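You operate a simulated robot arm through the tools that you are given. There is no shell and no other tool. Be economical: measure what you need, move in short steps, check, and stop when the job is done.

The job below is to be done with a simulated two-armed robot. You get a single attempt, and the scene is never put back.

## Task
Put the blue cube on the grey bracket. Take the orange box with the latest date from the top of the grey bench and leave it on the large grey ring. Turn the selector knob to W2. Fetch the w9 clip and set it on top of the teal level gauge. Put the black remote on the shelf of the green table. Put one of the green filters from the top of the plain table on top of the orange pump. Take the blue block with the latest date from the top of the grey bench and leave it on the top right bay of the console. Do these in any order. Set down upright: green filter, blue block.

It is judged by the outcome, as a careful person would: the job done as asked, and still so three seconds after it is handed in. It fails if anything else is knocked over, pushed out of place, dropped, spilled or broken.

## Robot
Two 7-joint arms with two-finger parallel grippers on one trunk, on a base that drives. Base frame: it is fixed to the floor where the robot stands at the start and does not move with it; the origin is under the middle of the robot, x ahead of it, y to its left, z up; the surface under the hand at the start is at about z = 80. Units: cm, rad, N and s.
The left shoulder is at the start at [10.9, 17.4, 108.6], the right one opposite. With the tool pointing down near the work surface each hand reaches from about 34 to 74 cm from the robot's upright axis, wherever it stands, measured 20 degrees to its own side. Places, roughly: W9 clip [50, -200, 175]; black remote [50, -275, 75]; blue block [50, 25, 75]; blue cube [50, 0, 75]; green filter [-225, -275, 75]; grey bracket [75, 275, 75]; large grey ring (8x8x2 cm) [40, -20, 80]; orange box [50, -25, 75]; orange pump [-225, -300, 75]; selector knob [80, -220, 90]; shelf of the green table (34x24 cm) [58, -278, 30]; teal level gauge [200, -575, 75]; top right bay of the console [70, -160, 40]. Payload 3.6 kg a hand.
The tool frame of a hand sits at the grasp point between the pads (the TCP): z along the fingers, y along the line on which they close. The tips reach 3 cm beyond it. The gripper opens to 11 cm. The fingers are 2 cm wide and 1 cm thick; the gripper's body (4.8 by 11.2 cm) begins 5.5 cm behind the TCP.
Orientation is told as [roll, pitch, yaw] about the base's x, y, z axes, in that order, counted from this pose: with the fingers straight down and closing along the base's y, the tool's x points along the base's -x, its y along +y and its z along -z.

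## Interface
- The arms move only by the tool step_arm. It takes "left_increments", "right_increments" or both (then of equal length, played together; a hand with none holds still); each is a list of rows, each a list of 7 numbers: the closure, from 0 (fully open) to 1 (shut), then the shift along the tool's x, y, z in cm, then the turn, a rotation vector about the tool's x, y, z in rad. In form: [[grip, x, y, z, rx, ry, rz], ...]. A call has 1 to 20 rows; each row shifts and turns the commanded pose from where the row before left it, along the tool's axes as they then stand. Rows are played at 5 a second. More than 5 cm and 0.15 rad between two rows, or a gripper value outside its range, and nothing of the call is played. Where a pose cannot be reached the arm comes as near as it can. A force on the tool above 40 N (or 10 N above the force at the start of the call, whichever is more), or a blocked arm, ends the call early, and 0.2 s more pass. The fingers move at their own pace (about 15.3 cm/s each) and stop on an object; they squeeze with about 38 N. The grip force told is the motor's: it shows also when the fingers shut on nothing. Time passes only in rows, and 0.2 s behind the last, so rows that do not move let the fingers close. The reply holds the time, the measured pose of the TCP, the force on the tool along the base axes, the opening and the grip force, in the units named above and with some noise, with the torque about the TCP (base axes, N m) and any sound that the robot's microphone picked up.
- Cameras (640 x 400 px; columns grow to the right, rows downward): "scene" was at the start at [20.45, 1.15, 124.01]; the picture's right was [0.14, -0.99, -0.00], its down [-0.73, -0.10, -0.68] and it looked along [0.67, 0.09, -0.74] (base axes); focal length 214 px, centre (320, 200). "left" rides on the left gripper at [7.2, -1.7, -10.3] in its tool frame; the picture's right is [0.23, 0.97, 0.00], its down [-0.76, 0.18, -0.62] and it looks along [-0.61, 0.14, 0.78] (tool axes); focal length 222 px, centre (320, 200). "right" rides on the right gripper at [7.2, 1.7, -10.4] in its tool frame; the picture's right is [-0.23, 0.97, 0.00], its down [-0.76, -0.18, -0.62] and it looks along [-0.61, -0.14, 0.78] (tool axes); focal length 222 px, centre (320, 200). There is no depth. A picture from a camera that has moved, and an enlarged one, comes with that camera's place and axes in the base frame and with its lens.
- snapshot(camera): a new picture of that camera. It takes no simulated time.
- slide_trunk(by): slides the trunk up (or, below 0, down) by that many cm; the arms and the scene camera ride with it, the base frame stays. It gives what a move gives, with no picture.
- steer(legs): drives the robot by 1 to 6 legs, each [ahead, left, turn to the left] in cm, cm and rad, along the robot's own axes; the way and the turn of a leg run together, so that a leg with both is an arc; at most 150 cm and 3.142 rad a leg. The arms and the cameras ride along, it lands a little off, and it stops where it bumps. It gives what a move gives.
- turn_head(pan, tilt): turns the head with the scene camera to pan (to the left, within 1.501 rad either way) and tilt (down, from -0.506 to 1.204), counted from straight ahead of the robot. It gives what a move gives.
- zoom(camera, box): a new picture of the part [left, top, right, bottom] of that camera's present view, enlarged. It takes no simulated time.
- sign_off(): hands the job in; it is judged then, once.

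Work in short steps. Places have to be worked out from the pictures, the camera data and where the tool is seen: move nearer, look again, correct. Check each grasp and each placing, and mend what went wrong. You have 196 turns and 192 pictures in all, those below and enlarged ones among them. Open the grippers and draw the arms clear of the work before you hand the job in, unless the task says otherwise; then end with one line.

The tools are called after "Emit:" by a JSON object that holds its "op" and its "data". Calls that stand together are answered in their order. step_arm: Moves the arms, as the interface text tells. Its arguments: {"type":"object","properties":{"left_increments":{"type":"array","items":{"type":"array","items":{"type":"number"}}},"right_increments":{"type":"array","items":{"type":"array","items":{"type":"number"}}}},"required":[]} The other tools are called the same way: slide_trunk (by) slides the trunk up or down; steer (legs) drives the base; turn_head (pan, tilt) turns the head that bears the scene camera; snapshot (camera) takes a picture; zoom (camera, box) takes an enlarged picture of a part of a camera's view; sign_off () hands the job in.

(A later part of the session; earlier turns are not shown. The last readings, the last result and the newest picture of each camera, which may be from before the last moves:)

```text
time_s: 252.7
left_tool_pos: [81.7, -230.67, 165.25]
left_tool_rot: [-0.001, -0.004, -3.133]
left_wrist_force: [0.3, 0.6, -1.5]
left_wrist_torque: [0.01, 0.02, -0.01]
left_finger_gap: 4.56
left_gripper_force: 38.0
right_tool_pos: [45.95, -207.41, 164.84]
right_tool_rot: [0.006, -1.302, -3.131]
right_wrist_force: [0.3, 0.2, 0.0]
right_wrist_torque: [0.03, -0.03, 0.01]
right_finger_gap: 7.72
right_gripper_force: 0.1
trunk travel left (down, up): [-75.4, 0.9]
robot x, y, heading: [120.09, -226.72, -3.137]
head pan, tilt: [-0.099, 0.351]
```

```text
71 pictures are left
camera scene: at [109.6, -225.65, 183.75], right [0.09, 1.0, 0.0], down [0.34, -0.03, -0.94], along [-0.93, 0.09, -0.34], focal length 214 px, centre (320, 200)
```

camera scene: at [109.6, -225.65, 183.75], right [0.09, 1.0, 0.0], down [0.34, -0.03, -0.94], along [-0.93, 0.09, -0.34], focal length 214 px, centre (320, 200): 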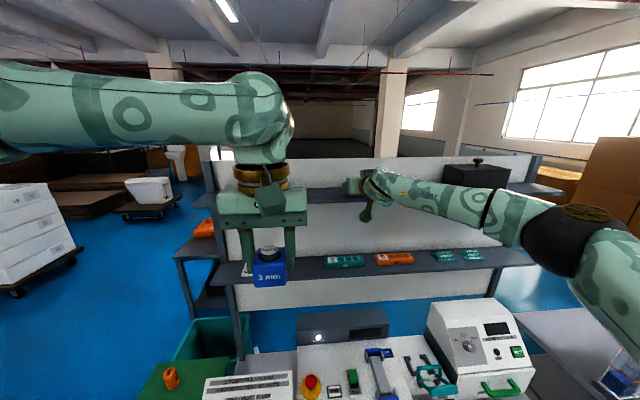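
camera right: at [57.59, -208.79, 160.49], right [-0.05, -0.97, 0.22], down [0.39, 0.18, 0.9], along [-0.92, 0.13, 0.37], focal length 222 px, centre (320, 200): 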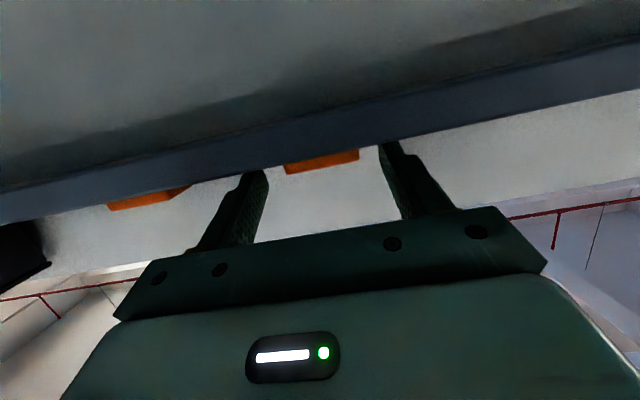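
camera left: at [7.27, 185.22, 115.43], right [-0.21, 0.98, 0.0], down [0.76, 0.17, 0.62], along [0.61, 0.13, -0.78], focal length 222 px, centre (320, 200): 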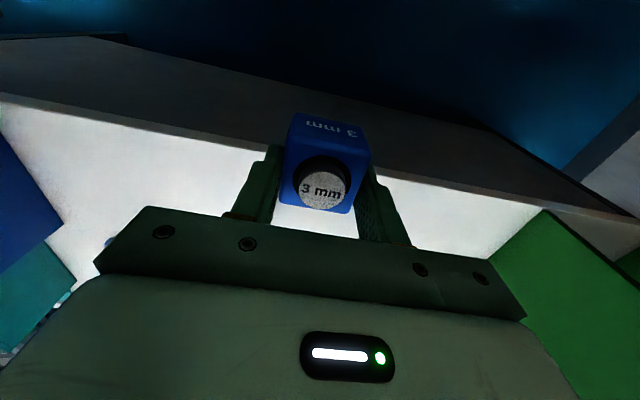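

Clip is between the fingers; go 2 cm further and 0.8 lower, then close.

Emit:
{"op": "step_arm", "data": {"right_increments": [[0.3, 0.3, 0, 2.0, 0, 0, 0], [0.3, 0, 0, 0, 0, 0, 0], [0.8, 0, 0, 0, 0, 0, 0], [1, 0, 0, 0, 0, 0, 0], [1, 0, 0, 0, 0, 0, 0]]}}

Emit:
{"op": "zoom", "data": {"camera": "scene", "box": [320, 150, 420, 220]}}

Emit:
{"op": "snapshot", "data": {"camera": "right"}}

```text
time_s: 253.9
left_tool_pos: [81.83, -230.76, 165.36]
left_tool_rot: [-0.001, -0.006, -3.132]
left_wrist_force: [0.7, -0.4, -1.4]
left_wrist_torque: [0.0, -0.04, 0.03]
left_finger_gap: 4.54
left_gripper_force: 37.8
right_tool_pos: [44.32, -207.53, 164.11]
right_tool_rot: [0.002, -1.301, -3.129]
right_wrist_force: [-1.1, 0.2, 0.1]
right_wrist_torque: [-0.03, 0.03, -0.01]
right_finger_gap: 4.28
right_gripper_force: 37.8
trunk travel left (down, up): [-75.4, 0.9]
robot x, y, heading: [120.23, -226.64, -3.132]
head pan, tilt: [-0.099, 0.351]
```

```text
5.71 times, centred on (370, 185) of scene
camera zoom: at [109.66, -225.71, 183.76], right [0.09, 1.0, 0.0], down [0.34, -0.03, -0.94], along [-0.94, 0.08, -0.34], focal length 1226 px, centre (34, 286)
```

zoom: 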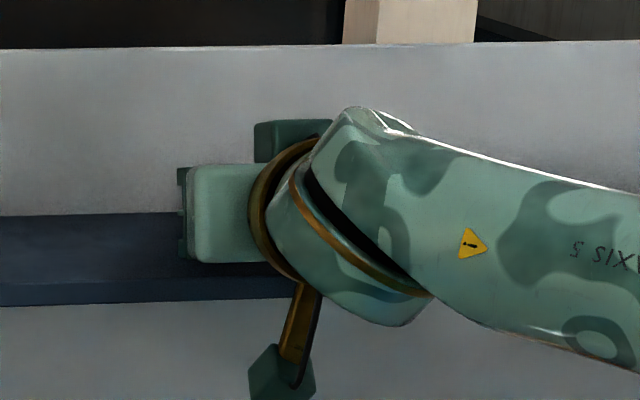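

```text
69 pictures are left
camera right: at [56.07, -208.92, 159.82], right [-0.05, -0.97, 0.22], down [0.4, 0.18, 0.9], along [-0.92, 0.13, 0.38], focal length 222 px, centre (320, 200)
```

right: 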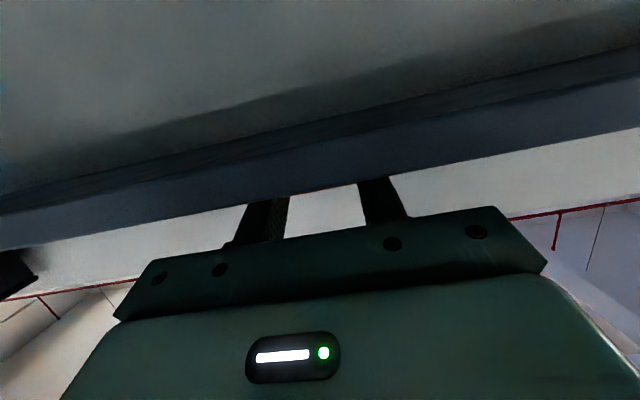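

Gripped at 4.28 cm. Lift straight up 4 cm and back the base out 30 cm.

Emit:
{"op": "step_arm", "data": {"right_increments": [[1, -1.4, 0, -0.4, 0, 0, 0], [1, -2.4, 0, -0.7, 0, 0, 0], [1, 0, 0, 0, 0, 0, 0]]}}

Emit:
{"op": "steer", "data": {"legs": [[-35, 0, 0]]}}

Emit:
{"op": "snapshot", "data": {"camera": "right"}}

Emit:
{"op": "snapshot", "data": {"camera": "scene"}}

```text
time_s: 254.7
left_tool_pos: [81.88, -230.63, 165.39]
left_tool_rot: [-0.002, -0.006, -3.132]
left_wrist_force: [0.2, -0.2, -0.6]
left_wrist_torque: [0.0, 0.01, 0.02]
left_finger_gap: 4.54
left_gripper_force: 38.5
right_tool_pos: [44.29, -207.21, 168.04]
right_tool_rot: [0.002, -1.302, -3.131]
right_wrist_force: [-0.3, -0.2, -0.1]
right_wrist_torque: [0.0, 0.0, 0.0]
right_finger_gap: 4.26
right_gripper_force: 38.3
trunk travel left (down, up): [-75.4, 0.9]
robot x, y, heading: [119.8, -226.43, -3.134]
head pan, tilt: [-0.099, 0.351]
```

```text
time_s: 257.0
left_tool_pos: [116.52, -230.28, 165.17]
left_tool_rot: [-0.003, -0.002, -3.138]
left_wrist_force: [-0.7, -0.4, -1.3]
left_wrist_torque: [-0.01, 0.0, 0.01]
left_finger_gap: 4.55
left_gripper_force: 38.1
right_tool_pos: [79.2, -206.76, 167.85]
right_tool_rot: [0.004, -1.301, -3.136]
right_wrist_force: [-0.1, 0.5, -0.5]
right_wrist_torque: [0.0, -0.03, -0.01]
right_finger_gap: 4.26
right_gripper_force: 37.6
trunk travel left (down, up): [-75.4, 0.9]
robot x, y, heading: [155.22, -226.43, -3.142]
head pan, tilt: [-0.099, 0.351]
```

```text
68 pictures are left
camera right: at [91.12, -208.27, 163.71], right [-0.05, -0.97, 0.22], down [0.39, 0.18, 0.9], along [-0.92, 0.13, 0.38], focal length 222 px, centre (320, 200)
```

right: 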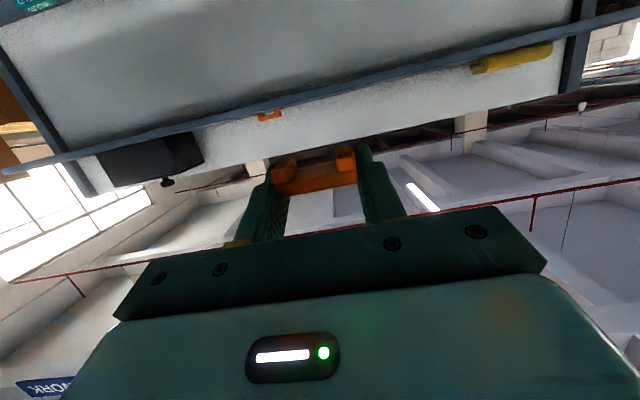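

```text
67 pictures are left
camera scene: at [144.48, -225.41, 183.74], right [0.1, 1.0, 0.0], down [0.34, -0.03, -0.94], along [-0.93, 0.09, -0.35], focal length 214 px, centre (320, 200)
```

scene: 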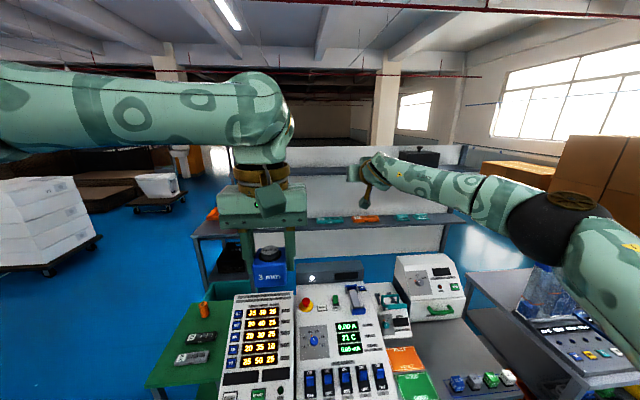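

Clip is firmly held. Next the teal gauge near [200,−575]: lower the trunk, turn to face −y and drive there.

Emit:
{"op": "slide_trunk", "data": {"by": -38}}

Emit:
{"op": "steer", "data": {"legs": [[0, 0, 1.571], [115, 0, 0], [110, 30, 0]]}}

Emit:
{"op": "turn_head", "data": {"pan": 0.1, "tilt": 0.45}}

Emit:
{"op": "snapshot", "data": {"camera": "scene"}}

```text
time_s: 260.6
left_tool_pos: [116.93, -230.16, 127.4]
left_tool_rot: [-0.002, -0.003, -3.137]
left_wrist_force: [-0.8, 0.4, -1.1]
left_wrist_torque: [-0.05, -0.01, -0.02]
left_finger_gap: 4.53
left_gripper_force: 38.4
right_tool_pos: [79.51, -206.77, 130.06]
right_tool_rot: [0.004, -1.301, -3.136]
right_wrist_force: [-0.9, -0.5, -0.6]
right_wrist_torque: [-0.02, -0.02, -0.02]
right_finger_gap: 4.27
right_gripper_force: 37.3
trunk travel left (down, up): [-37.4, 38.9]
robot x, y, heading: [155.12, -226.81, -3.138]
head pan, tilt: [-0.099, 0.351]
```

```text
time_s: 275.7
left_tool_pos: [193.55, -487.72, 127.27]
left_tool_rot: [-0.001, -0.003, -1.546]
left_wrist_force: [0.5, 0.3, -1.3]
left_wrist_torque: [0.01, -0.01, 0.0]
left_finger_gap: 4.52
left_gripper_force: 38.2
right_tool_pos: [170.74, -525.68, 129.98]
right_tool_rot: [0.004, -1.301, -1.543]
right_wrist_force: [-0.1, -1.1, -0.8]
right_wrist_torque: [0.02, -0.01, -0.01]
right_finger_gap: 4.24
right_gripper_force: 37.5
trunk travel left (down, up): [-37.4, 38.9]
robot x, y, heading: [188.93, -449.71, -1.545]
head pan, tilt: [-0.099, 0.351]
```

```text
time_s: 276.4
left_tool_pos: [193.45, -487.54, 127.28]
left_tool_rot: [-0.002, -0.003, -1.545]
left_wrist_force: [0.8, 0.7, -2.1]
left_wrist_torque: [0.01, 0.0, -0.01]
left_finger_gap: 4.54
left_gripper_force: 38.3
right_tool_pos: [170.79, -525.52, 129.99]
right_tool_rot: [0.003, -1.302, -1.543]
right_wrist_force: [0.1, 0.2, -0.4]
right_wrist_torque: [0.02, -0.01, -0.02]
right_finger_gap: 4.28
right_gripper_force: 38.1
trunk travel left (down, up): [-37.4, 38.9]
robot x, y, heading: [188.9, -449.3, -1.546]
head pan, tilt: [0.099, 0.45]
```

```text
66 pictures are left
camera scene: at [190.13, -463.91, 144.71], right [-0.99, -0.12, 0.0], down [-0.05, 0.43, -0.9], along [0.11, -0.89, -0.44], focal length 214 px, centre (320, 200)
```

scene: 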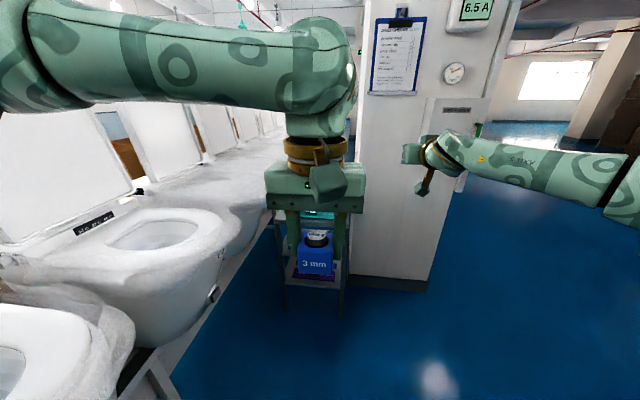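

The stand with something teal is behind my left hand. Move the left hand leftwards and look again.

Emit:
{"op": "step_arm", "data": {"left_increments": [[1, 0, 4.5, 0, 0, 0, 0], [1, 0, 4.5, 0, 0, 0, 0], [1, 0, 4.5, 0, 0, 0, 0], [1, 0, 3.5, 0, 0, 0, 0], [1, 0, 0, 0, 0, 0, 0]]}}

Emit:
{"op": "snapshot", "data": {"camera": "scene"}}

```text
time_s: 277.6
left_tool_pos: [210.46, -487.13, 127.37]
left_tool_rot: [-0.003, -0.002, -1.546]
left_wrist_force: [0.4, -0.6, -0.1]
left_wrist_torque: [0.0, -0.03, -0.01]
left_finger_gap: 4.54
left_gripper_force: 38.1
right_tool_pos: [170.74, -525.74, 129.92]
right_tool_rot: [0.005, -1.3, -1.546]
right_wrist_force: [-0.5, -0.1, 0.2]
right_wrist_torque: [0.01, 0.0, 0.0]
right_finger_gap: 4.26
right_gripper_force: 38.3
trunk travel left (down, up): [-37.4, 38.9]
robot x, y, heading: [188.48, -449.49, -1.541]
head pan, tilt: [0.099, 0.45]
```

```text
65 pictures are left
camera scene: at [190.05, -463.95, 144.71], right [-0.99, -0.12, 0.0], down [-0.05, 0.43, -0.9], along [0.11, -0.89, -0.44], focal length 214 px, centre (320, 200)
```

scene: 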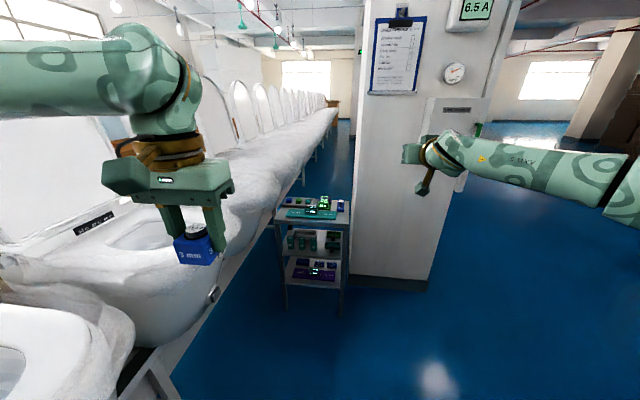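

Emit:
{"op": "zoom", "data": {"camera": "scene", "box": [265, 185, 365, 245]}}

```text
6.40 times, centred on (315, 215) of scene
camera zoom: at [190.05, -463.95, 144.71], right [-0.99, -0.12, 0.0], down [-0.05, 0.43, -0.9], along [0.11, -0.89, -0.44], focal length 1373 px, centre (352, 104)
```

zoom: 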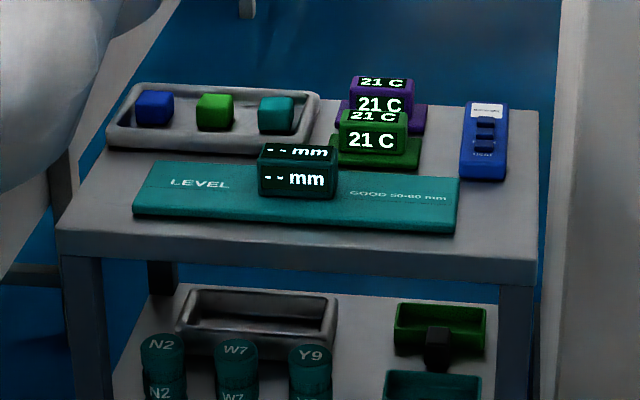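

The teal gauge is a flat bar, x 194–225, y −576…−585, top ≈77, with a display box in the middle. I'll set the clip on its flat right part around [200,−578.5]. Align the robot and lower the trunk.

Emit:
{"op": "steer", "data": {"legs": [[0, 0, -0.026], [0, 30, 0], [22, 0, 0]]}}

Emit:
{"op": "slide_trunk", "data": {"by": -37}}

Emit:
{"op": "step_arm", "data": {"left_increments": [[1, 0, -4, 0, 0, 0, 0], [1, 0, -4, 0, 0, 0, 0], [1, 0, 0, -2, 0, 0, 0], [1, 0, 0, 0, 0, 0, 0]], "right_increments": [[1, 0, 0, 0, 0, 0, 0], [1, 0, 0, 0, 0, 0, 0], [1, 0, 0, 0, 0, 0, 0], [1, 0, 0, 0, 0, 0, 0]]}}

Emit:
{"op": "turn_head", "data": {"pan": -0.1, "tilt": 0.4}}

Emit:
{"op": "snapshot", "data": {"camera": "scene"}}

```text
time_s: 281.3
left_tool_pos: [239.85, -509.71, 127.24]
left_tool_rot: [0.0, -0.002, -1.57]
left_wrist_force: [0.4, 0.5, -1.2]
left_wrist_torque: [0.0, -0.01, 0.05]
left_finger_gap: 4.55
left_gripper_force: 37.4
right_tool_pos: [199.21, -547.12, 129.94]
right_tool_rot: [0.004, -1.3, -1.569]
right_wrist_force: [0.7, -0.2, -0.5]
right_wrist_torque: [-0.03, 0.0, 0.0]
right_finger_gap: 4.25
right_gripper_force: 37.9
trunk travel left (down, up): [-37.4, 38.9]
robot x, y, heading: [219.16, -471.79, -1.572]
head pan, tilt: [0.099, 0.45]
```

```text
time_s: 283.4
left_tool_pos: [239.84, -515.18, 101.79]
left_tool_rot: [-0.011, 0.14, -1.571]
left_wrist_force: [0.8, 9.8, 27.1]
left_wrist_torque: [0.19, -0.74, 0.1]
left_finger_gap: 4.57
left_gripper_force: 38.0
right_tool_pos: [199.31, -547.33, 108.39]
right_tool_rot: [0.007, -1.291, -1.572]
right_wrist_force: [0.3, 0.1, -0.2]
right_wrist_torque: [0.0, -0.01, -0.02]
right_finger_gap: 4.28
right_gripper_force: 37.9
trunk travel left (down, up): [-16.5, 59.9]
robot x, y, heading: [218.97, -472.0, -1.572]
head pan, tilt: [0.099, 0.45]
stopped: the force on the tool passed its limit at 156 N (the readings are from after the stop); the commanded pose is now the measured one
```

```text
time_s: 283.6
left_tool_pos: [239.07, -515.54, 101.81]
left_tool_rot: [-0.006, 0.13, -1.565]
left_wrist_force: [0.1, 3.3, 15.1]
left_wrist_torque: [0.01, -0.4, 0.12]
left_finger_gap: 4.56
left_gripper_force: 38.3
right_tool_pos: [199.34, -547.36, 108.2]
right_tool_rot: [0.012, -1.288, -1.573]
right_wrist_force: [0.4, 0.0, -0.5]
right_wrist_torque: [0.0, -0.02, -0.02]
right_finger_gap: 4.27
right_gripper_force: 38.1
trunk travel left (down, up): [-16.5, 59.9]
robot x, y, heading: [219.16, -471.49, -1.572]
head pan, tilt: [0.099, 0.45]
stopped in row 1 (left hand): the force on the tool passed its limit at 79 N (the readings are from after the stop); the commanded pose is now the measured one
```

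```text
time_s: 284.4
left_tool_pos: [239.16, -515.54, 101.78]
left_tool_rot: [-0.005, 0.133, -1.567]
left_wrist_force: [0.8, 1.6, 22.9]
left_wrist_torque: [-0.11, -0.6, 0.33]
left_finger_gap: 4.53
left_gripper_force: 37.5
right_tool_pos: [199.14, -547.45, 108.37]
right_tool_rot: [0.01, -1.289, -1.572]
right_wrist_force: [0.4, -0.2, 0.1]
right_wrist_torque: [0.03, 0.02, -0.01]
right_finger_gap: 4.26
right_gripper_force: 38.4
trunk travel left (down, up): [-16.5, 59.9]
robot x, y, heading: [219.15, -471.69, -1.568]
head pan, tilt: [-0.099, 0.4]
```

```text
63 pictures are left
camera scene: at [218.2, -495.32, 123.66], right [-1.0, 0.1, 0.0], down [0.04, 0.39, -0.92], along [-0.09, -0.92, -0.39], focal length 214 px, centre (320, 200)
```

scene: 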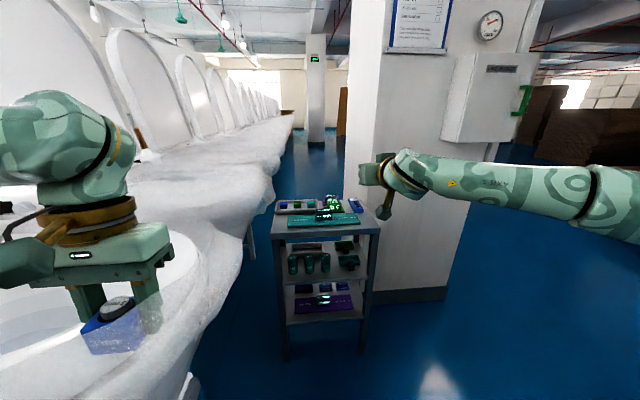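

The left hand (with the cube) came down on a toilet rim. I raise the trunk again immediately and check.

Emit:
{"op": "slide_trunk", "data": {"by": 14}}

Emit:
{"op": "snapshot", "data": {"camera": "left"}}

Emit:
{"op": "turn_head", "data": {"pan": 0.3, "tilt": 0.6}}

Emit:
{"op": "snapshot", "data": {"camera": "scene"}}

```text
time_s: 286.0
left_tool_pos: [239.25, -515.68, 115.47]
left_tool_rot: [-0.006, 0.136, -1.566]
left_wrist_force: [-0.4, 0.5, -1.6]
left_wrist_torque: [0.0, -0.05, -0.01]
left_finger_gap: 4.54
left_gripper_force: 37.8
right_tool_pos: [199.25, -547.58, 122.13]
right_tool_rot: [0.006, -1.285, -1.571]
right_wrist_force: [0.2, -0.2, -0.1]
right_wrist_torque: [-0.02, 0.01, 0.01]
right_finger_gap: 4.27
right_gripper_force: 38.0
trunk travel left (down, up): [-30.5, 45.9]
robot x, y, heading: [218.78, -471.9, -1.565]
head pan, tilt: [-0.099, 0.4]
```

```text
62 pictures are left
camera left: at [237.79, -509.99, 126.9], right [0.97, 0.23, 0.02], down [0.19, -0.84, 0.51], along [0.14, -0.49, -0.86], focal length 222 px, centre (320, 200)
```

left: 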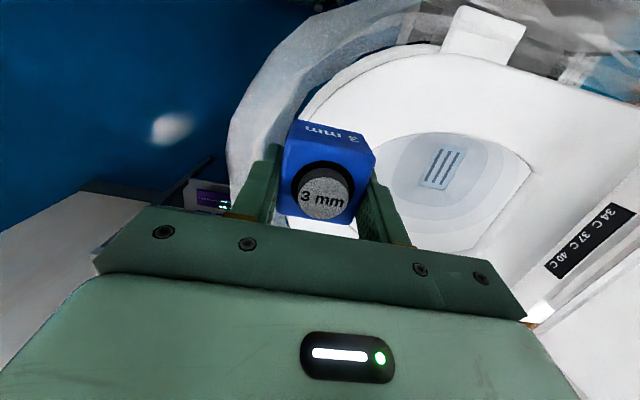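

```text
time_s: 286.9
left_tool_pos: [239.22, -515.72, 115.7]
left_tool_rot: [-0.007, 0.136, -1.567]
left_wrist_force: [-0.4, 0.2, -1.4]
left_wrist_torque: [-0.02, 0.01, -0.04]
left_finger_gap: 4.53
left_gripper_force: 38.0
right_tool_pos: [199.29, -547.69, 122.2]
right_tool_rot: [0.006, -1.287, -1.57]
right_wrist_force: [-0.9, 1.0, -0.2]
right_wrist_torque: [-0.01, 0.0, -0.01]
right_finger_gap: 4.27
right_gripper_force: 38.3
trunk travel left (down, up): [-30.5, 45.9]
robot x, y, heading: [218.92, -471.56, -1.565]
head pan, tilt: [0.3, 0.6]
```

```text
61 pictures are left
camera scene: at [221.77, -487.75, 136.31], right [-0.95, -0.3, 0.0], down [-0.17, 0.54, -0.82], along [0.25, -0.79, -0.57], focal length 214 px, centre (320, 200)
```

scene: 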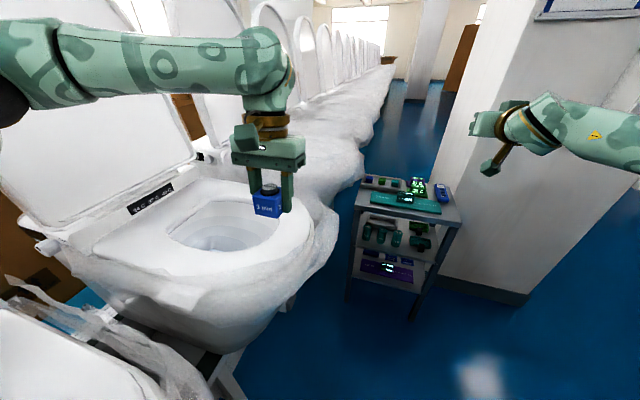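

Nothing seems displaced, and the cube is still held. I straighten the left hand and move it right/up away from the toilet, and will keep the trunk fairly high.

Emit:
{"op": "step_arm", "data": {"left_increments": [[1, 0, -3, -2, 0, -0.07, 0], [1, 0, -4, -1, 0, -0.066, 0], [1, 0, -4, 0, 0, 0, 0], [1, 0, -4, 0, 0, 0, 0], [1, 0, 0, 0, 0, 0, 0]]}}

Emit:
{"op": "snapshot", "data": {"camera": "left"}}

Emit:
{"op": "zoom", "data": {"camera": "scene", "box": [340, 160, 480, 240]}}

```text
time_s: 288.1
left_tool_pos: [224.3, -516.12, 118.78]
left_tool_rot: [-0.009, -0.002, -1.565]
left_wrist_force: [-0.4, -0.4, -1.0]
left_wrist_torque: [-0.01, -0.01, 0.03]
left_finger_gap: 4.57
left_gripper_force: 38.0
right_tool_pos: [199.5, -547.58, 122.23]
right_tool_rot: [0.004, -1.289, -1.568]
right_wrist_force: [0.4, 0.2, 0.3]
right_wrist_torque: [0.0, 0.02, -0.05]
right_finger_gap: 4.24
right_gripper_force: 37.9
trunk travel left (down, up): [-30.5, 45.9]
robot x, y, heading: [219.24, -471.2, -1.568]
head pan, tilt: [0.3, 0.6]
```

```text
60 pictures are left
camera left: at [222.77, -508.8, 129.22], right [0.97, 0.23, -0.01], down [0.19, -0.76, 0.62], along [0.14, -0.61, -0.78], focal length 222 px, centre (320, 200)
```

left: 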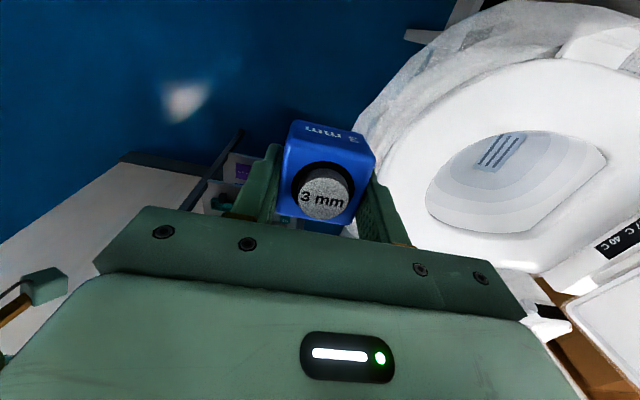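

```text
4.57 times, centred on (410, 200) of scene
camera zoom: at [221.87, -487.74, 136.31], right [-0.95, -0.3, 0.0], down [-0.17, 0.54, -0.82], along [0.25, -0.79, -0.57], focal length 980 px, centre (-91, 200)
```

zoom: 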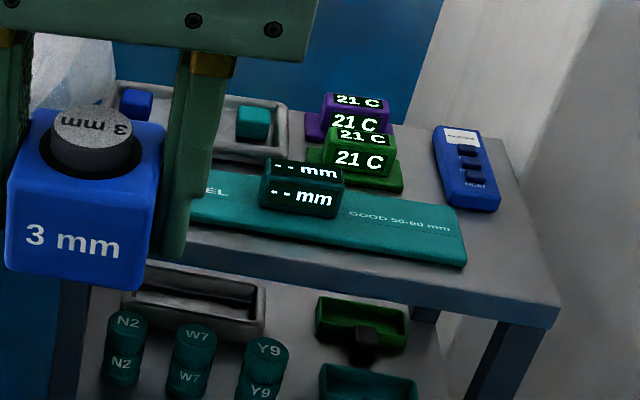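

Robot needs to stay clear of the toilets (x≲233), so I shift right 17, bring the right hand across, then drive ahead.

Emit:
{"op": "steer", "data": {"legs": [[0, -17, 0]]}}

Emit:
{"op": "step_arm", "data": {"right_increments": [[1, 0, 4.2, 0, 0, -0.011, 0], [1, 0, 4.2, 0, 0, 0, 0], [1, 0, 4.2, 0, 0, 0, 0], [1, 0, 3.9, 0, 0, 0, 0], [1, 4, 0, 1, 0, 0, 0], [1, 4, 0, 1, 0, 0, 0], [1, 4, 0, 1, 0, 0, 0], [1, 4, 0, 1, 0, 0, 0], [1, 4, 0, 1, 0, 0, 0], [1, 4, 0, 1, 0, 0, 0], [1, 0, 0, 0, 0, 0, 0]]}}

```text
time_s: 289.6
left_tool_pos: [207.09, -516.07, 118.77]
left_tool_rot: [-0.005, -0.001, -1.564]
left_wrist_force: [0.4, 0.6, -1.0]
left_wrist_torque: [-0.02, -0.07, -0.03]
left_finger_gap: 4.55
left_gripper_force: 37.5
right_tool_pos: [182.26, -547.68, 122.18]
right_tool_rot: [0.009, -1.288, -1.573]
right_wrist_force: [-0.4, 0.8, 0.3]
right_wrist_torque: [-0.05, -0.03, 0.03]
right_finger_gap: 4.26
right_gripper_force: 37.8
trunk travel left (down, up): [-30.5, 45.9]
robot x, y, heading: [202.01, -471.43, -1.57]
head pan, tilt: [0.3, 0.6]
```

```text
time_s: 292.0
left_tool_pos: [207.17, -516.15, 118.83]
left_tool_rot: [-0.008, -0.002, -1.563]
left_wrist_force: [0.1, -0.3, -2.0]
left_wrist_torque: [0.01, -0.01, 0.01]
left_finger_gap: 4.55
left_gripper_force: 38.3
right_tool_pos: [199.53, -547.5, 97.66]
right_tool_rot: [0.004, -1.294, -1.567]
right_wrist_force: [-0.2, -0.2, -0.5]
right_wrist_torque: [0.0, -0.01, 0.01]
right_finger_gap: 4.27
right_gripper_force: 38.0
right hand out of reach, approached as far as the arm can: row 10
trunk travel left (down, up): [-30.5, 45.9]
robot x, y, heading: [201.71, -471.52, -1.563]
head pan, tilt: [0.3, 0.6]
```

Drive ahead 32.3 cm, then check from the scene camera before lowering.

Emit:
{"op": "steer", "data": {"legs": [[32.3, 0, 0]]}}

Emit:
{"op": "slide_trunk", "data": {"by": -14}}

Emit:
{"op": "turn_head", "data": {"pan": -0.25, "tilt": 0.7}}

Emit:
{"op": "snapshot", "data": {"camera": "scene"}}

```text
time_s: 294.1
left_tool_pos: [207.36, -548.79, 118.78]
left_tool_rot: [-0.007, 0.0, -1.563]
left_wrist_force: [-0.4, 0.2, -1.4]
left_wrist_torque: [0.02, 0.0, 0.0]
left_finger_gap: 4.56
left_gripper_force: 38.4
right_tool_pos: [199.48, -580.12, 97.78]
right_tool_rot: [0.003, -1.292, -1.568]
right_wrist_force: [-0.4, 0.3, -1.1]
right_wrist_torque: [-0.02, -0.04, 0.02]
right_finger_gap: 4.26
right_gripper_force: 38.3
trunk travel left (down, up): [-30.5, 45.9]
robot x, y, heading: [202.3, -504.18, -1.561]
head pan, tilt: [0.3, 0.6]
```

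```text
time_s: 295.2
left_tool_pos: [207.21, -548.68, 109.77]
left_tool_rot: [-0.003, 0.007, -1.566]
left_wrist_force: [0.0, 0.4, -1.3]
left_wrist_torque: [0.0, -0.02, 0.02]
left_finger_gap: 4.56
left_gripper_force: 37.8
right_tool_pos: [199.63, -580.8, 85.37]
right_tool_rot: [0.002, -1.225, -1.567]
right_wrist_force: [-6.7, 20.5, 19.4]
right_wrist_torque: [3.51, 0.08, 1.03]
right_finger_gap: 4.25
right_gripper_force: 38.4
trunk travel left (down, up): [-21.8, 54.5]
robot x, y, heading: [202.23, -503.9, -1.57]
head pan, tilt: [0.3, 0.6]
stopped: the force on the tool passed its limit at 175 N (the readings are from after the stop); the commanded pose is now the measured one
```

```text
time_s: 296.1
left_tool_pos: [207.22, -548.69, 109.73]
left_tool_rot: [-0.005, 0.007, -1.565]
left_wrist_force: [-0.4, 0.9, -2.2]
left_wrist_torque: [0.0, -0.03, -0.03]
left_finger_gap: 4.57
left_gripper_force: 37.9
right_tool_pos: [199.62, -580.89, 85.21]
right_tool_rot: [0.003, -1.226, -1.568]
right_wrist_force: [-3.7, 19.1, 18.4]
right_wrist_torque: [3.43, -0.03, 0.74]
right_finger_gap: 4.25
right_gripper_force: 37.4
trunk travel left (down, up): [-21.8, 54.5]
robot x, y, heading: [202.01, -504.24, -1.571]
head pan, tilt: [-0.25, 0.7]
```

```text
58 pictures are left
camera scene: at [200.08, -523.79, 126.63], right [-0.97, 0.24, 0.0], down [0.16, 0.62, -0.77], along [-0.19, -0.74, -0.64], focal length 214 px, centre (320, 200)
```

scene: 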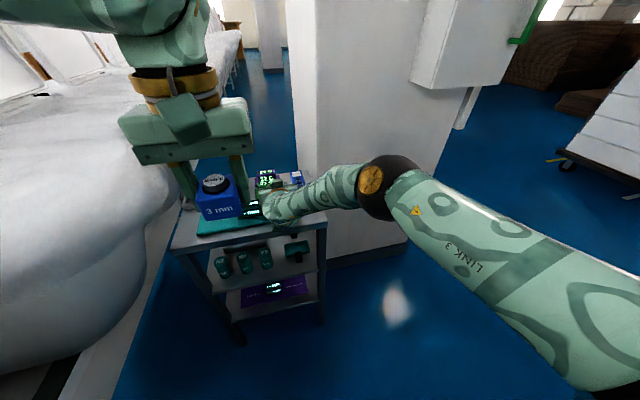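

The wrist camera hit the table edge. Raise the trunk 8 and inspect.

Emit:
{"op": "slide_trunk", "data": {"by": 8}}

Emit:
{"op": "zoom", "data": {"camera": "scene", "box": [150, 140, 350, 270]}}

Emit:
{"op": "snapshot", "data": {"camera": "right"}}

```text
time_s: 297.3
left_tool_pos: [207.38, -549.17, 117.66]
left_tool_rot: [-0.003, 0.012, -1.565]
left_wrist_force: [-0.5, -1.3, -1.8]
left_wrist_torque: [0.0, -0.02, 0.0]
left_finger_gap: 4.56
left_gripper_force: 37.5
right_tool_pos: [199.73, -581.34, 92.99]
right_tool_rot: [0.001, -1.221, -1.565]
right_wrist_force: [0.0, -0.3, -0.1]
right_wrist_torque: [-0.02, -0.02, -0.03]
right_finger_gap: 4.25
right_gripper_force: 38.2
trunk travel left (down, up): [-29.8, 46.5]
robot x, y, heading: [202.16, -504.14, -1.569]
head pan, tilt: [-0.25, 0.7]
```

```text
3.08 times, centred on (250, 205) of scene
camera zoom: at [200.11, -520.52, 134.77], right [-0.97, 0.25, 0.0], down [0.16, 0.63, -0.76], along [-0.19, -0.74, -0.65], focal length 660 px, centre (535, 185)
```

zoom: 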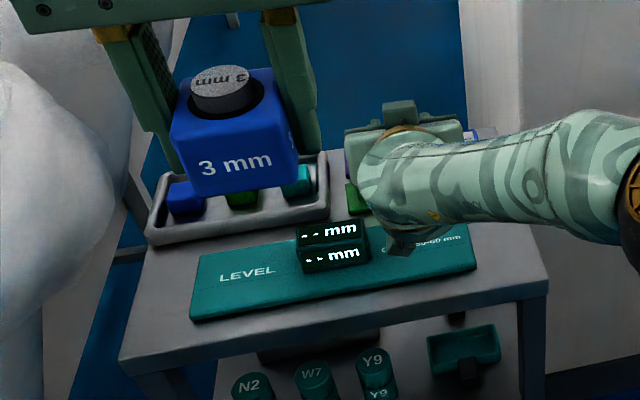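

```text
56 pictures are left
camera right: at [201.33, -568.97, 89.72], right [0.97, -0.07, 0.21], down [-0.18, 0.32, 0.93], along [-0.14, -0.94, 0.3], focal length 222 px, centre (320, 200)
```

right: 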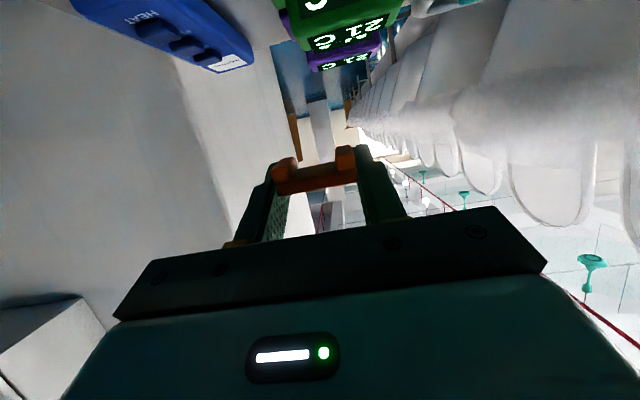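

Contact analysis puts the table edge at z≈79.7, y≈−568: so the table is 80 high, and the gauge's flat right part is around [199.5,−575], top ≈81. Back 8 cm, restore pitch, and check.

Emit:
{"op": "steer", "data": {"legs": [[-8, 0, 0]]}}

Emit:
{"op": "step_arm", "data": {"right_increments": [[1, 0, 0, 0, 0, -0.079, 0], [1, 0, 0, 0, 0, 0, 0]]}}

Emit:
{"op": "turn_head", "data": {"pan": -0.1, "tilt": 0.8}}

Emit:
{"op": "snapshot", "data": {"camera": "scene"}}

```text
time_s: 298.4
left_tool_pos: [207.32, -540.86, 117.74]
left_tool_rot: [-0.005, 0.007, -1.563]
left_wrist_force: [-0.6, 0.6, -0.5]
left_wrist_torque: [-0.07, 0.01, -0.02]
left_finger_gap: 4.55
left_gripper_force: 37.8
right_tool_pos: [199.67, -573.01, 93.19]
right_tool_rot: [0.0, -1.224, -1.569]
right_wrist_force: [-0.3, 0.3, 0.0]
right_wrist_torque: [0.03, 0.02, 0.02]
right_finger_gap: 4.26
right_gripper_force: 38.0
trunk travel left (down, up): [-29.8, 46.5]
robot x, y, heading: [202.07, -496.2, -1.572]
head pan, tilt: [-0.25, 0.7]
```

```text
time_s: 299.0
left_tool_pos: [207.24, -541.05, 117.69]
left_tool_rot: [-0.005, 0.012, -1.565]
left_wrist_force: [0.0, 0.3, -1.9]
left_wrist_torque: [0.01, 0.0, 0.01]
left_finger_gap: 4.55
left_gripper_force: 37.5
right_tool_pos: [199.81, -573.13, 93.11]
right_tool_rot: [-0.002, -1.299, -1.569]
right_wrist_force: [-0.1, 0.5, -0.3]
right_wrist_torque: [0.01, 0.02, -0.01]
right_finger_gap: 4.26
right_gripper_force: 38.1
trunk travel left (down, up): [-29.8, 46.5]
robot x, y, heading: [202.02, -496.04, -1.569]
head pan, tilt: [-0.25, 0.7]
```

```text
time_s: 299.7
left_tool_pos: [207.38, -540.97, 117.77]
left_tool_rot: [-0.006, 0.011, -1.564]
left_wrist_force: [0.0, 0.5, -1.1]
left_wrist_torque: [-0.02, 0.01, 0.0]
left_finger_gap: 4.56
left_gripper_force: 37.8
right_tool_pos: [199.66, -573.19, 92.89]
right_tool_rot: [-0.001, -1.299, -1.567]
right_wrist_force: [-0.1, -0.3, 0.2]
right_wrist_torque: [-0.01, 0.03, 0.01]
right_finger_gap: 4.25
right_gripper_force: 37.9
trunk travel left (down, up): [-29.8, 46.5]
robot x, y, heading: [202.13, -496.06, -1.568]
head pan, tilt: [-0.099, 0.799]
```

```text
55 pictures are left
camera scene: at [201.39, -512.15, 133.97], right [-1.0, 0.1, 0.0], down [0.07, 0.71, -0.7], along [-0.07, -0.69, -0.72], focal length 214 px, centre (320, 200)
```

scene: 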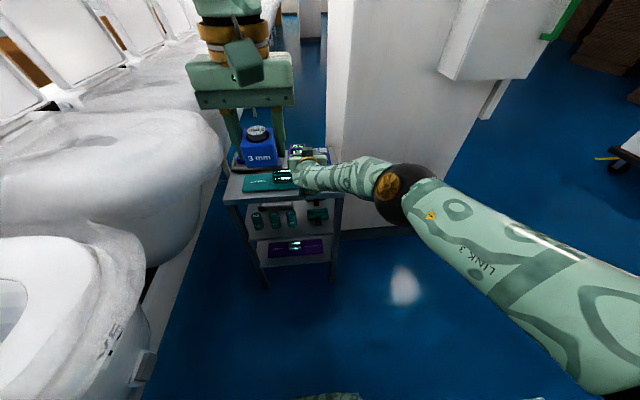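

Lower by 8 via the trunk, then examine.

Emit:
{"op": "slide_trunk", "data": {"by": -8}}

Emit:
{"op": "zoom", "data": {"camera": "scene", "box": [220, 110, 360, 210]}}

Emit:
{"op": "snapshot", "data": {"camera": "right"}}

```text
time_s: 300.6
left_tool_pos: [207.38, -541.23, 110.51]
left_tool_rot: [-0.004, 0.018, -1.563]
left_wrist_force: [1.1, 0.2, -1.2]
left_wrist_torque: [-0.01, 0.02, -0.04]
left_finger_gap: 4.55
left_gripper_force: 37.6
right_tool_pos: [199.74, -574.2, 83.05]
right_tool_rot: [-0.001, -1.258, -1.57]
right_wrist_force: [0.4, 5.9, 13.0]
right_wrist_torque: [-0.08, -0.03, 0.02]
right_finger_gap: 4.27
right_gripper_force: 38.4
trunk travel left (down, up): [-23.1, 53.2]
robot x, y, heading: [201.97, -496.17, -1.567]
head pan, tilt: [-0.099, 0.799]
stopped: the force on the tool passed its limit at 56 N (the readings are from after the stop); the commanded pose is now the measured one
```

```text
4.00 times, centred on (290, 160) of scene
camera zoom: at [201.39, -515.2, 127.01], right [-1.0, 0.1, 0.0], down [0.07, 0.71, -0.7], along [-0.07, -0.69, -0.72], focal length 858 px, centre (440, 360)
```

zoom: 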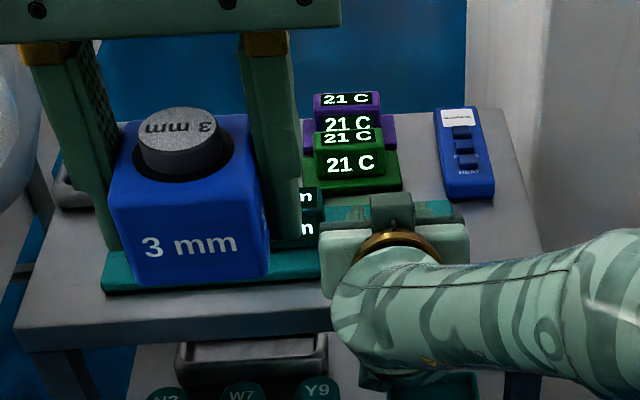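

```text
53 pictures are left
camera right: at [201.48, -562.15, 79.44], right [0.97, -0.07, 0.22], down [-0.18, 0.36, 0.92], along [-0.14, -0.93, 0.34], focal length 222 px, centre (320, 200)
```

right: 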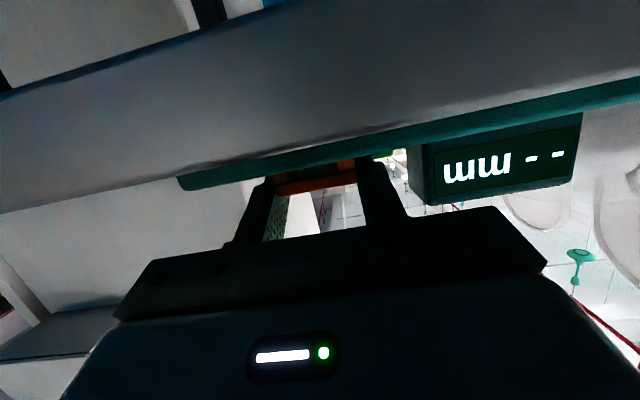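

Clip contacts the gauge surface, positioned between the display box and the gauge's right end. Ease up slightly and level, then check force.

Emit:
{"op": "step_arm", "data": {"right_increments": [[1, -0.4, 0, -0.1, 0, -0.04, 0], [1, 0, 0, 0, 0, 0, 0]]}}

Emit:
{"op": "zoom", "data": {"camera": "right", "box": [220, 110, 420, 250]}}

```text
time_s: 301.2
left_tool_pos: [207.34, -541.29, 110.59]
left_tool_rot: [-0.004, 0.019, -1.563]
left_wrist_force: [-0.1, 0.9, -1.5]
left_wrist_torque: [0.0, 0.0, -0.02]
left_finger_gap: 4.56
left_gripper_force: 38.1
right_tool_pos: [200.16, -574.96, 83.1]
right_tool_rot: [-0.002, -1.294, -1.57]
right_wrist_force: [0.3, -1.1, 0.2]
right_wrist_torque: [-0.01, 0.0, 0.01]
right_finger_gap: 4.22
right_gripper_force: 38.2
right hand out of reach, approached as far as the arm can: row 1
trunk travel left (down, up): [-23.1, 53.2]
robot x, y, heading: [202.09, -496.41, -1.574]
head pan, tilt: [-0.099, 0.799]
```

```text
2.86 times, centred on (320, 180) of right
camera zoom: at [201.9, -562.99, 79.05], right [0.97, -0.07, 0.22], down [-0.18, 0.39, 0.9], along [-0.14, -0.92, 0.37], focal length 635 px, centre (320, 257)
```

zoom: 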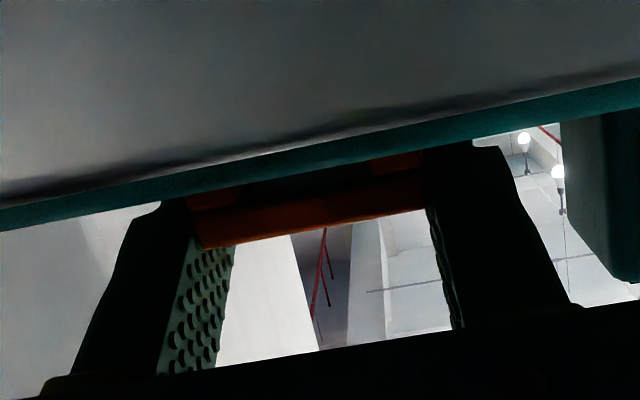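

Clip is resting with no load. Open slightly (5.4 cm, display box is near) and back the base straight out.

Emit:
{"op": "step_arm", "data": {"right_increments": [[0.8, 0, 0, 0, 0, 0, 0], [0.52, 0, 0, 0, 0, 0, 0], [0.52, 0, 0, 0, 0, 0, 0], [0.52, 0, 0, 0, 0, 0, 0]]}}

Emit:
{"op": "steer", "data": {"legs": [[-20, 0, 0]]}}

Emit:
{"op": "snapshot", "data": {"camera": "right"}}

Emit:
{"op": "snapshot", "data": {"camera": "scene"}}

```text
time_s: 302.2
left_tool_pos: [207.3, -541.21, 110.62]
left_tool_rot: [-0.003, 0.018, -1.563]
left_wrist_force: [-1.0, -0.6, -0.4]
left_wrist_torque: [0.01, 0.01, 0.02]
left_finger_gap: 4.56
left_gripper_force: 37.6
right_tool_pos: [200.25, -574.99, 83.14]
right_tool_rot: [-0.002, -1.291, -1.572]
right_wrist_force: [0.8, -0.3, -0.6]
right_wrist_torque: [0.0, -0.01, -0.03]
right_finger_gap: 5.28
right_gripper_force: 0.0
trunk travel left (down, up): [-23.1, 53.2]
robot x, y, heading: [202.27, -496.11, -1.571]
head pan, tilt: [-0.099, 0.799]
```

```text
time_s: 303.8
left_tool_pos: [207.25, -520.88, 110.79]
left_tool_rot: [-0.006, 0.017, -1.564]
left_wrist_force: [0.4, 0.7, -1.0]
left_wrist_torque: [-0.03, 0.0, -0.02]
left_finger_gap: 4.55
left_gripper_force: 37.8
right_tool_pos: [200.19, -554.74, 83.27]
right_tool_rot: [-0.001, -1.293, -1.572]
right_wrist_force: [-1.1, 0.4, -1.4]
right_wrist_torque: [-0.01, 0.01, 0.0]
right_finger_gap: 5.27
right_gripper_force: 0.1
trunk travel left (down, up): [-23.1, 53.2]
robot x, y, heading: [201.69, -475.78, -1.569]
head pan, tilt: [-0.099, 0.799]
```

```text
51 pictures are left
camera right: at [201.87, -542.69, 79.2], right [0.97, -0.07, 0.22], down [-0.18, 0.39, 0.9], along [-0.14, -0.92, 0.37], focal length 222 px, centre (320, 200)
```

right: 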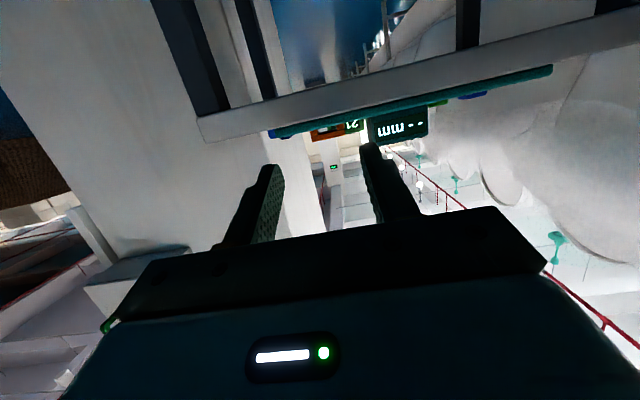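

```text
50 pictures are left
camera scene: at [201.36, -494.92, 127.05], right [-1.0, 0.1, 0.0], down [0.07, 0.71, -0.7], along [-0.07, -0.69, -0.72], focal length 214 px, centre (320, 200)
```

scene: 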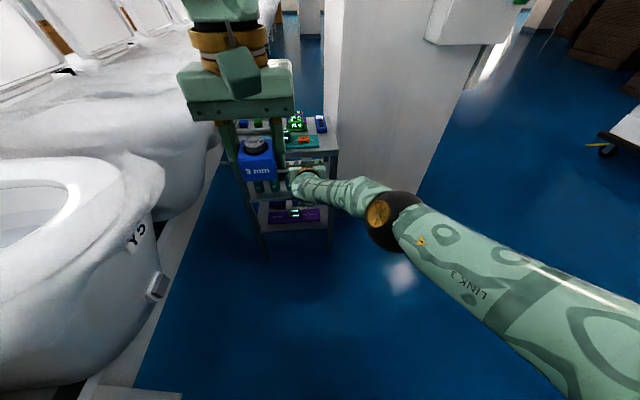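

Emit:
{"op": "zoom", "data": {"camera": "scene", "box": [270, 105, 350, 165]}}

```text
6.67 times, centred on (310, 135) of scene
camera zoom: at [201.36, -494.92, 127.05], right [-1.0, 0.1, 0.0], down [0.07, 0.71, -0.7], along [-0.07, -0.69, -0.72], focal length 1430 px, centre (387, 633)
```

zoom: 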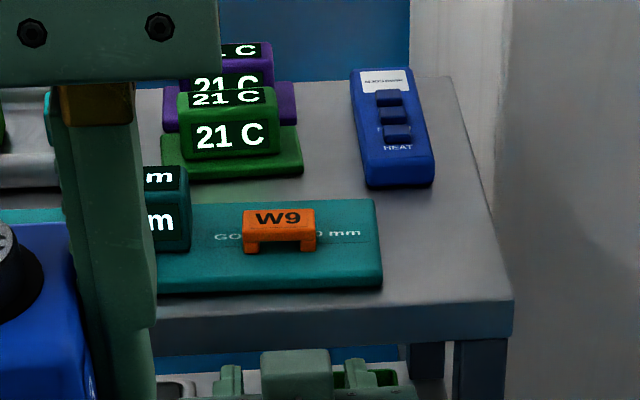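

W9 clip is neatly on the gauge. Next the cube to the grey bracket. I fold the right arm back up, then reverse north along the back aisle (x≈165).

Emit:
{"op": "step_arm", "data": {"right_increments": [[0, 0, 0, -4, 0, 0, 0], [0, 0, -2, -4, 0, 0.15, 0], [0, 0, -3, -4, 0, 0.15, 0], [0, 0, -3, -4, 0, 0.15, 0], [0, 0, -3, -4, 0, 0.15, 0], [0, 0, -3, -4, 0, 0.15, 0], [0, 0, -3, -3, 0, 0.15, 0], [0, 0, -3, 0, 0, 0.15, 0], [0, 0, 0, 0, 0, 0.15, 0], [0, 0, 0, 0, 0, 0, 0]]}}

Emit:
{"op": "steer", "data": {"legs": [[-60, -20, 0], [-120, -20, 0], [-140, 0, 0], [-140, 0, 0]]}}

Emit:
{"op": "turn_head", "data": {"pan": 1.5, "tilt": 0.4}}

Emit:
{"op": "snapshot", "data": {"camera": "scene"}}

```text
time_s: 306.0
left_tool_pos: [207.27, -520.99, 110.59]
left_tool_rot: [-0.001, 0.018, -1.565]
left_wrist_force: [1.2, -0.1, -1.4]
left_wrist_torque: [-0.03, -0.01, 0.01]
left_finger_gap: 4.55
left_gripper_force: 37.9
right_tool_pos: [182.07, -535.3, 98.2]
right_tool_rot: [0.0, -0.09, -1.574]
right_wrist_force: [-0.5, 0.0, -0.7]
right_wrist_torque: [-0.03, -0.03, 0.01]
right_finger_gap: 11.01
right_gripper_force: 0.0
right hand out of reach, approached as far as the arm can: row 1
trunk travel left (down, up): [-23.1, 53.2]
robot x, y, heading: [201.95, -475.94, -1.57]
head pan, tilt: [-0.099, 0.799]
```

```text
time_s: 328.5
left_tool_pos: [163.44, -60.67, 110.67]
left_tool_rot: [-0.004, 0.017, -1.55]
left_wrist_force: [-0.1, -0.3, -1.8]
left_wrist_torque: [0.02, 0.02, 0.01]
left_finger_gap: 4.54
left_gripper_force: 38.0
right_tool_pos: [138.47, -75.46, 98.13]
right_tool_rot: [0.001, -0.092, -1.558]
right_wrist_force: [0.1, 0.2, 1.3]
right_wrist_torque: [-0.01, -0.02, 0.0]
right_finger_gap: 10.99
right_gripper_force: 0.0
trunk travel left (down, up): [-23.1, 53.2]
robot x, y, heading: [157.71, -15.98, -1.551]
head pan, tilt: [-0.099, 0.799]
```

```text
time_s: 330.1
left_tool_pos: [163.33, -60.86, 110.59]
left_tool_rot: [-0.004, 0.016, -1.547]
left_wrist_force: [0.3, 0.1, -1.0]
left_wrist_torque: [0.0, 0.01, -0.02]
left_finger_gap: 4.54
left_gripper_force: 37.6
right_tool_pos: [138.53, -75.48, 98.27]
right_tool_rot: [0.001, -0.091, -1.559]
right_wrist_force: [0.2, 0.4, 0.0]
right_wrist_torque: [0.01, -0.02, 0.0]
right_finger_gap: 11.01
right_gripper_force: 0.0
trunk travel left (down, up): [-23.1, 53.2]
robot x, y, heading: [157.24, -15.81, -1.549]
head pan, tilt: [1.499, 0.4]
```

```text
48 pictures are left
camera scene: at [167.01, -27.43, 130.54], right [-0.06, -1.0, 0.0], down [-0.39, 0.02, -0.92], along [0.92, -0.05, -0.39], focal length 214 px, centre (320, 200)
```

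scene: 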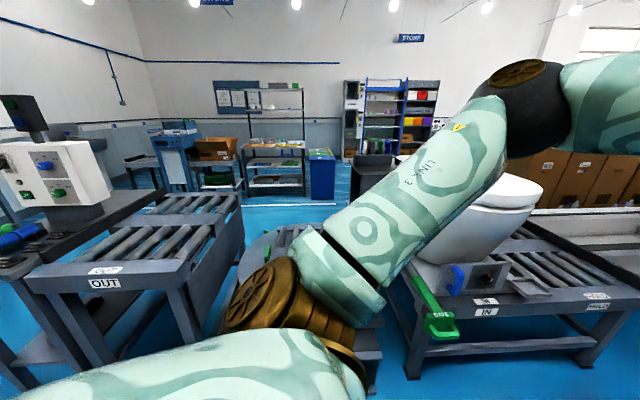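

Clear. Turn to face −x here, then strafe right (north) to y≈245 and look at the bracket area.

Emit:
{"op": "steer", "data": {"legs": [[0, 0, -1.592], [0, -130, 0], [0, -130, 0]]}}

Emit:
{"op": "turn_head", "data": {"pan": -0.4, "tilt": 0.6}}

Emit:
{"op": "snapshot", "data": {"camera": "scene"}}

```text
time_s: 346.6
left_tool_pos: [117.17, 238.46, 110.66]
left_tool_rot: [-0.003, 0.018, 3.121]
left_wrist_force: [0.5, 1.1, -0.5]
left_wrist_torque: [0.02, 0.02, -0.01]
left_finger_gap: 4.57
left_gripper_force: 37.8
right_tool_pos: [103.54, 263.98, 98.21]
right_tool_rot: [-0.001, -0.094, 3.112]
right_wrist_force: [0.2, 0.5, -0.4]
right_wrist_torque: [0.0, 0.0, 0.0]
right_finger_gap: 10.98
right_gripper_force: 0.2
trunk travel left (down, up): [-23.1, 53.2]
robot x, y, heading: [162.3, 242.31, 3.117]
head pan, tilt: [1.499, 0.4]
```

```text
time_s: 348.5
left_tool_pos: [117.2, 238.35, 110.66]
left_tool_rot: [-0.003, 0.017, 3.12]
left_wrist_force: [-0.3, -0.2, -0.5]
left_wrist_torque: [-0.01, -0.02, 0.04]
left_finger_gap: 4.56
left_gripper_force: 37.7
right_tool_pos: [103.65, 263.99, 98.19]
right_tool_rot: [0.001, -0.093, 3.111]
right_wrist_force: [0.0, -0.3, 0.0]
right_wrist_torque: [-0.01, 0.0, 0.0]
right_finger_gap: 11.0
right_gripper_force: 0.0
trunk travel left (down, up): [-23.1, 53.2]
robot x, y, heading: [162.5, 242.3, 3.116]
head pan, tilt: [-0.4, 0.6]
```

```text
47 pictures are left
camera scene: at [143.28, 246.37, 128.71], right [0.41, 0.91, 0.0], down [0.52, -0.23, -0.82], along [-0.75, 0.34, -0.57], focal length 214 px, centre (320, 200)
```

scene: 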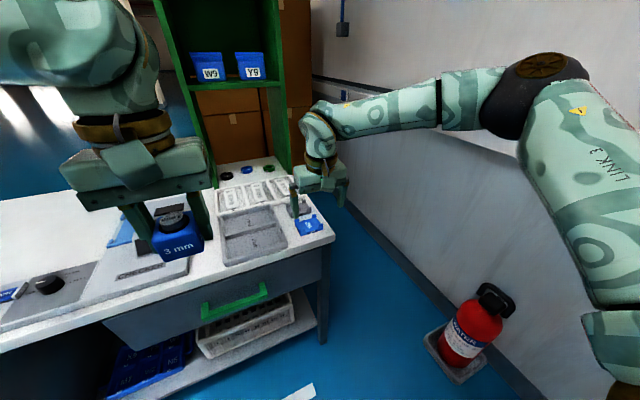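

Brackets are near my right hand (blue at front, grey behind). Zoom.

Emit:
{"op": "zoom", "data": {"camera": "scene", "box": [200, 160, 350, 260]}}

Emit:
{"op": "snapshot", "data": {"camera": "right"}}

```text
4.00 times, centred on (275, 210) of scene
camera zoom: at [143.28, 246.37, 128.71], right [0.41, 0.91, 0.0], down [0.52, -0.23, -0.82], along [-0.75, 0.34, -0.57], focal length 858 px, centre (500, 160)
```

zoom: 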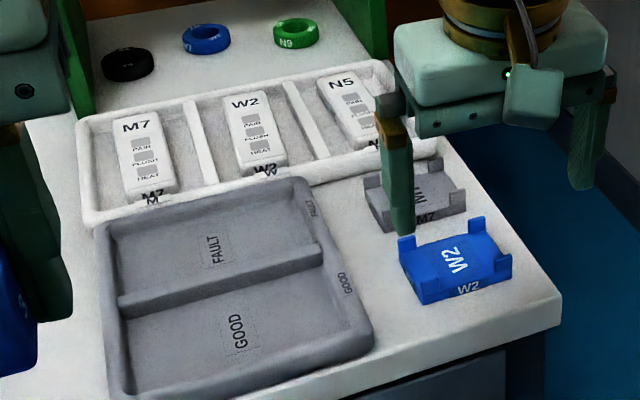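

```text
45 pictures are left
camera right: at [111.7, 262.07, 107.86], right [-0.26, -0.97, 0.02], down [-0.69, 0.2, 0.69], along [-0.67, 0.16, -0.72], focal length 222 px, centre (320, 200)
```

right: 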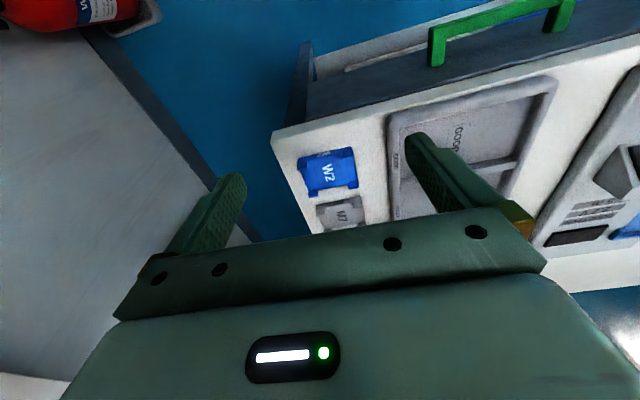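

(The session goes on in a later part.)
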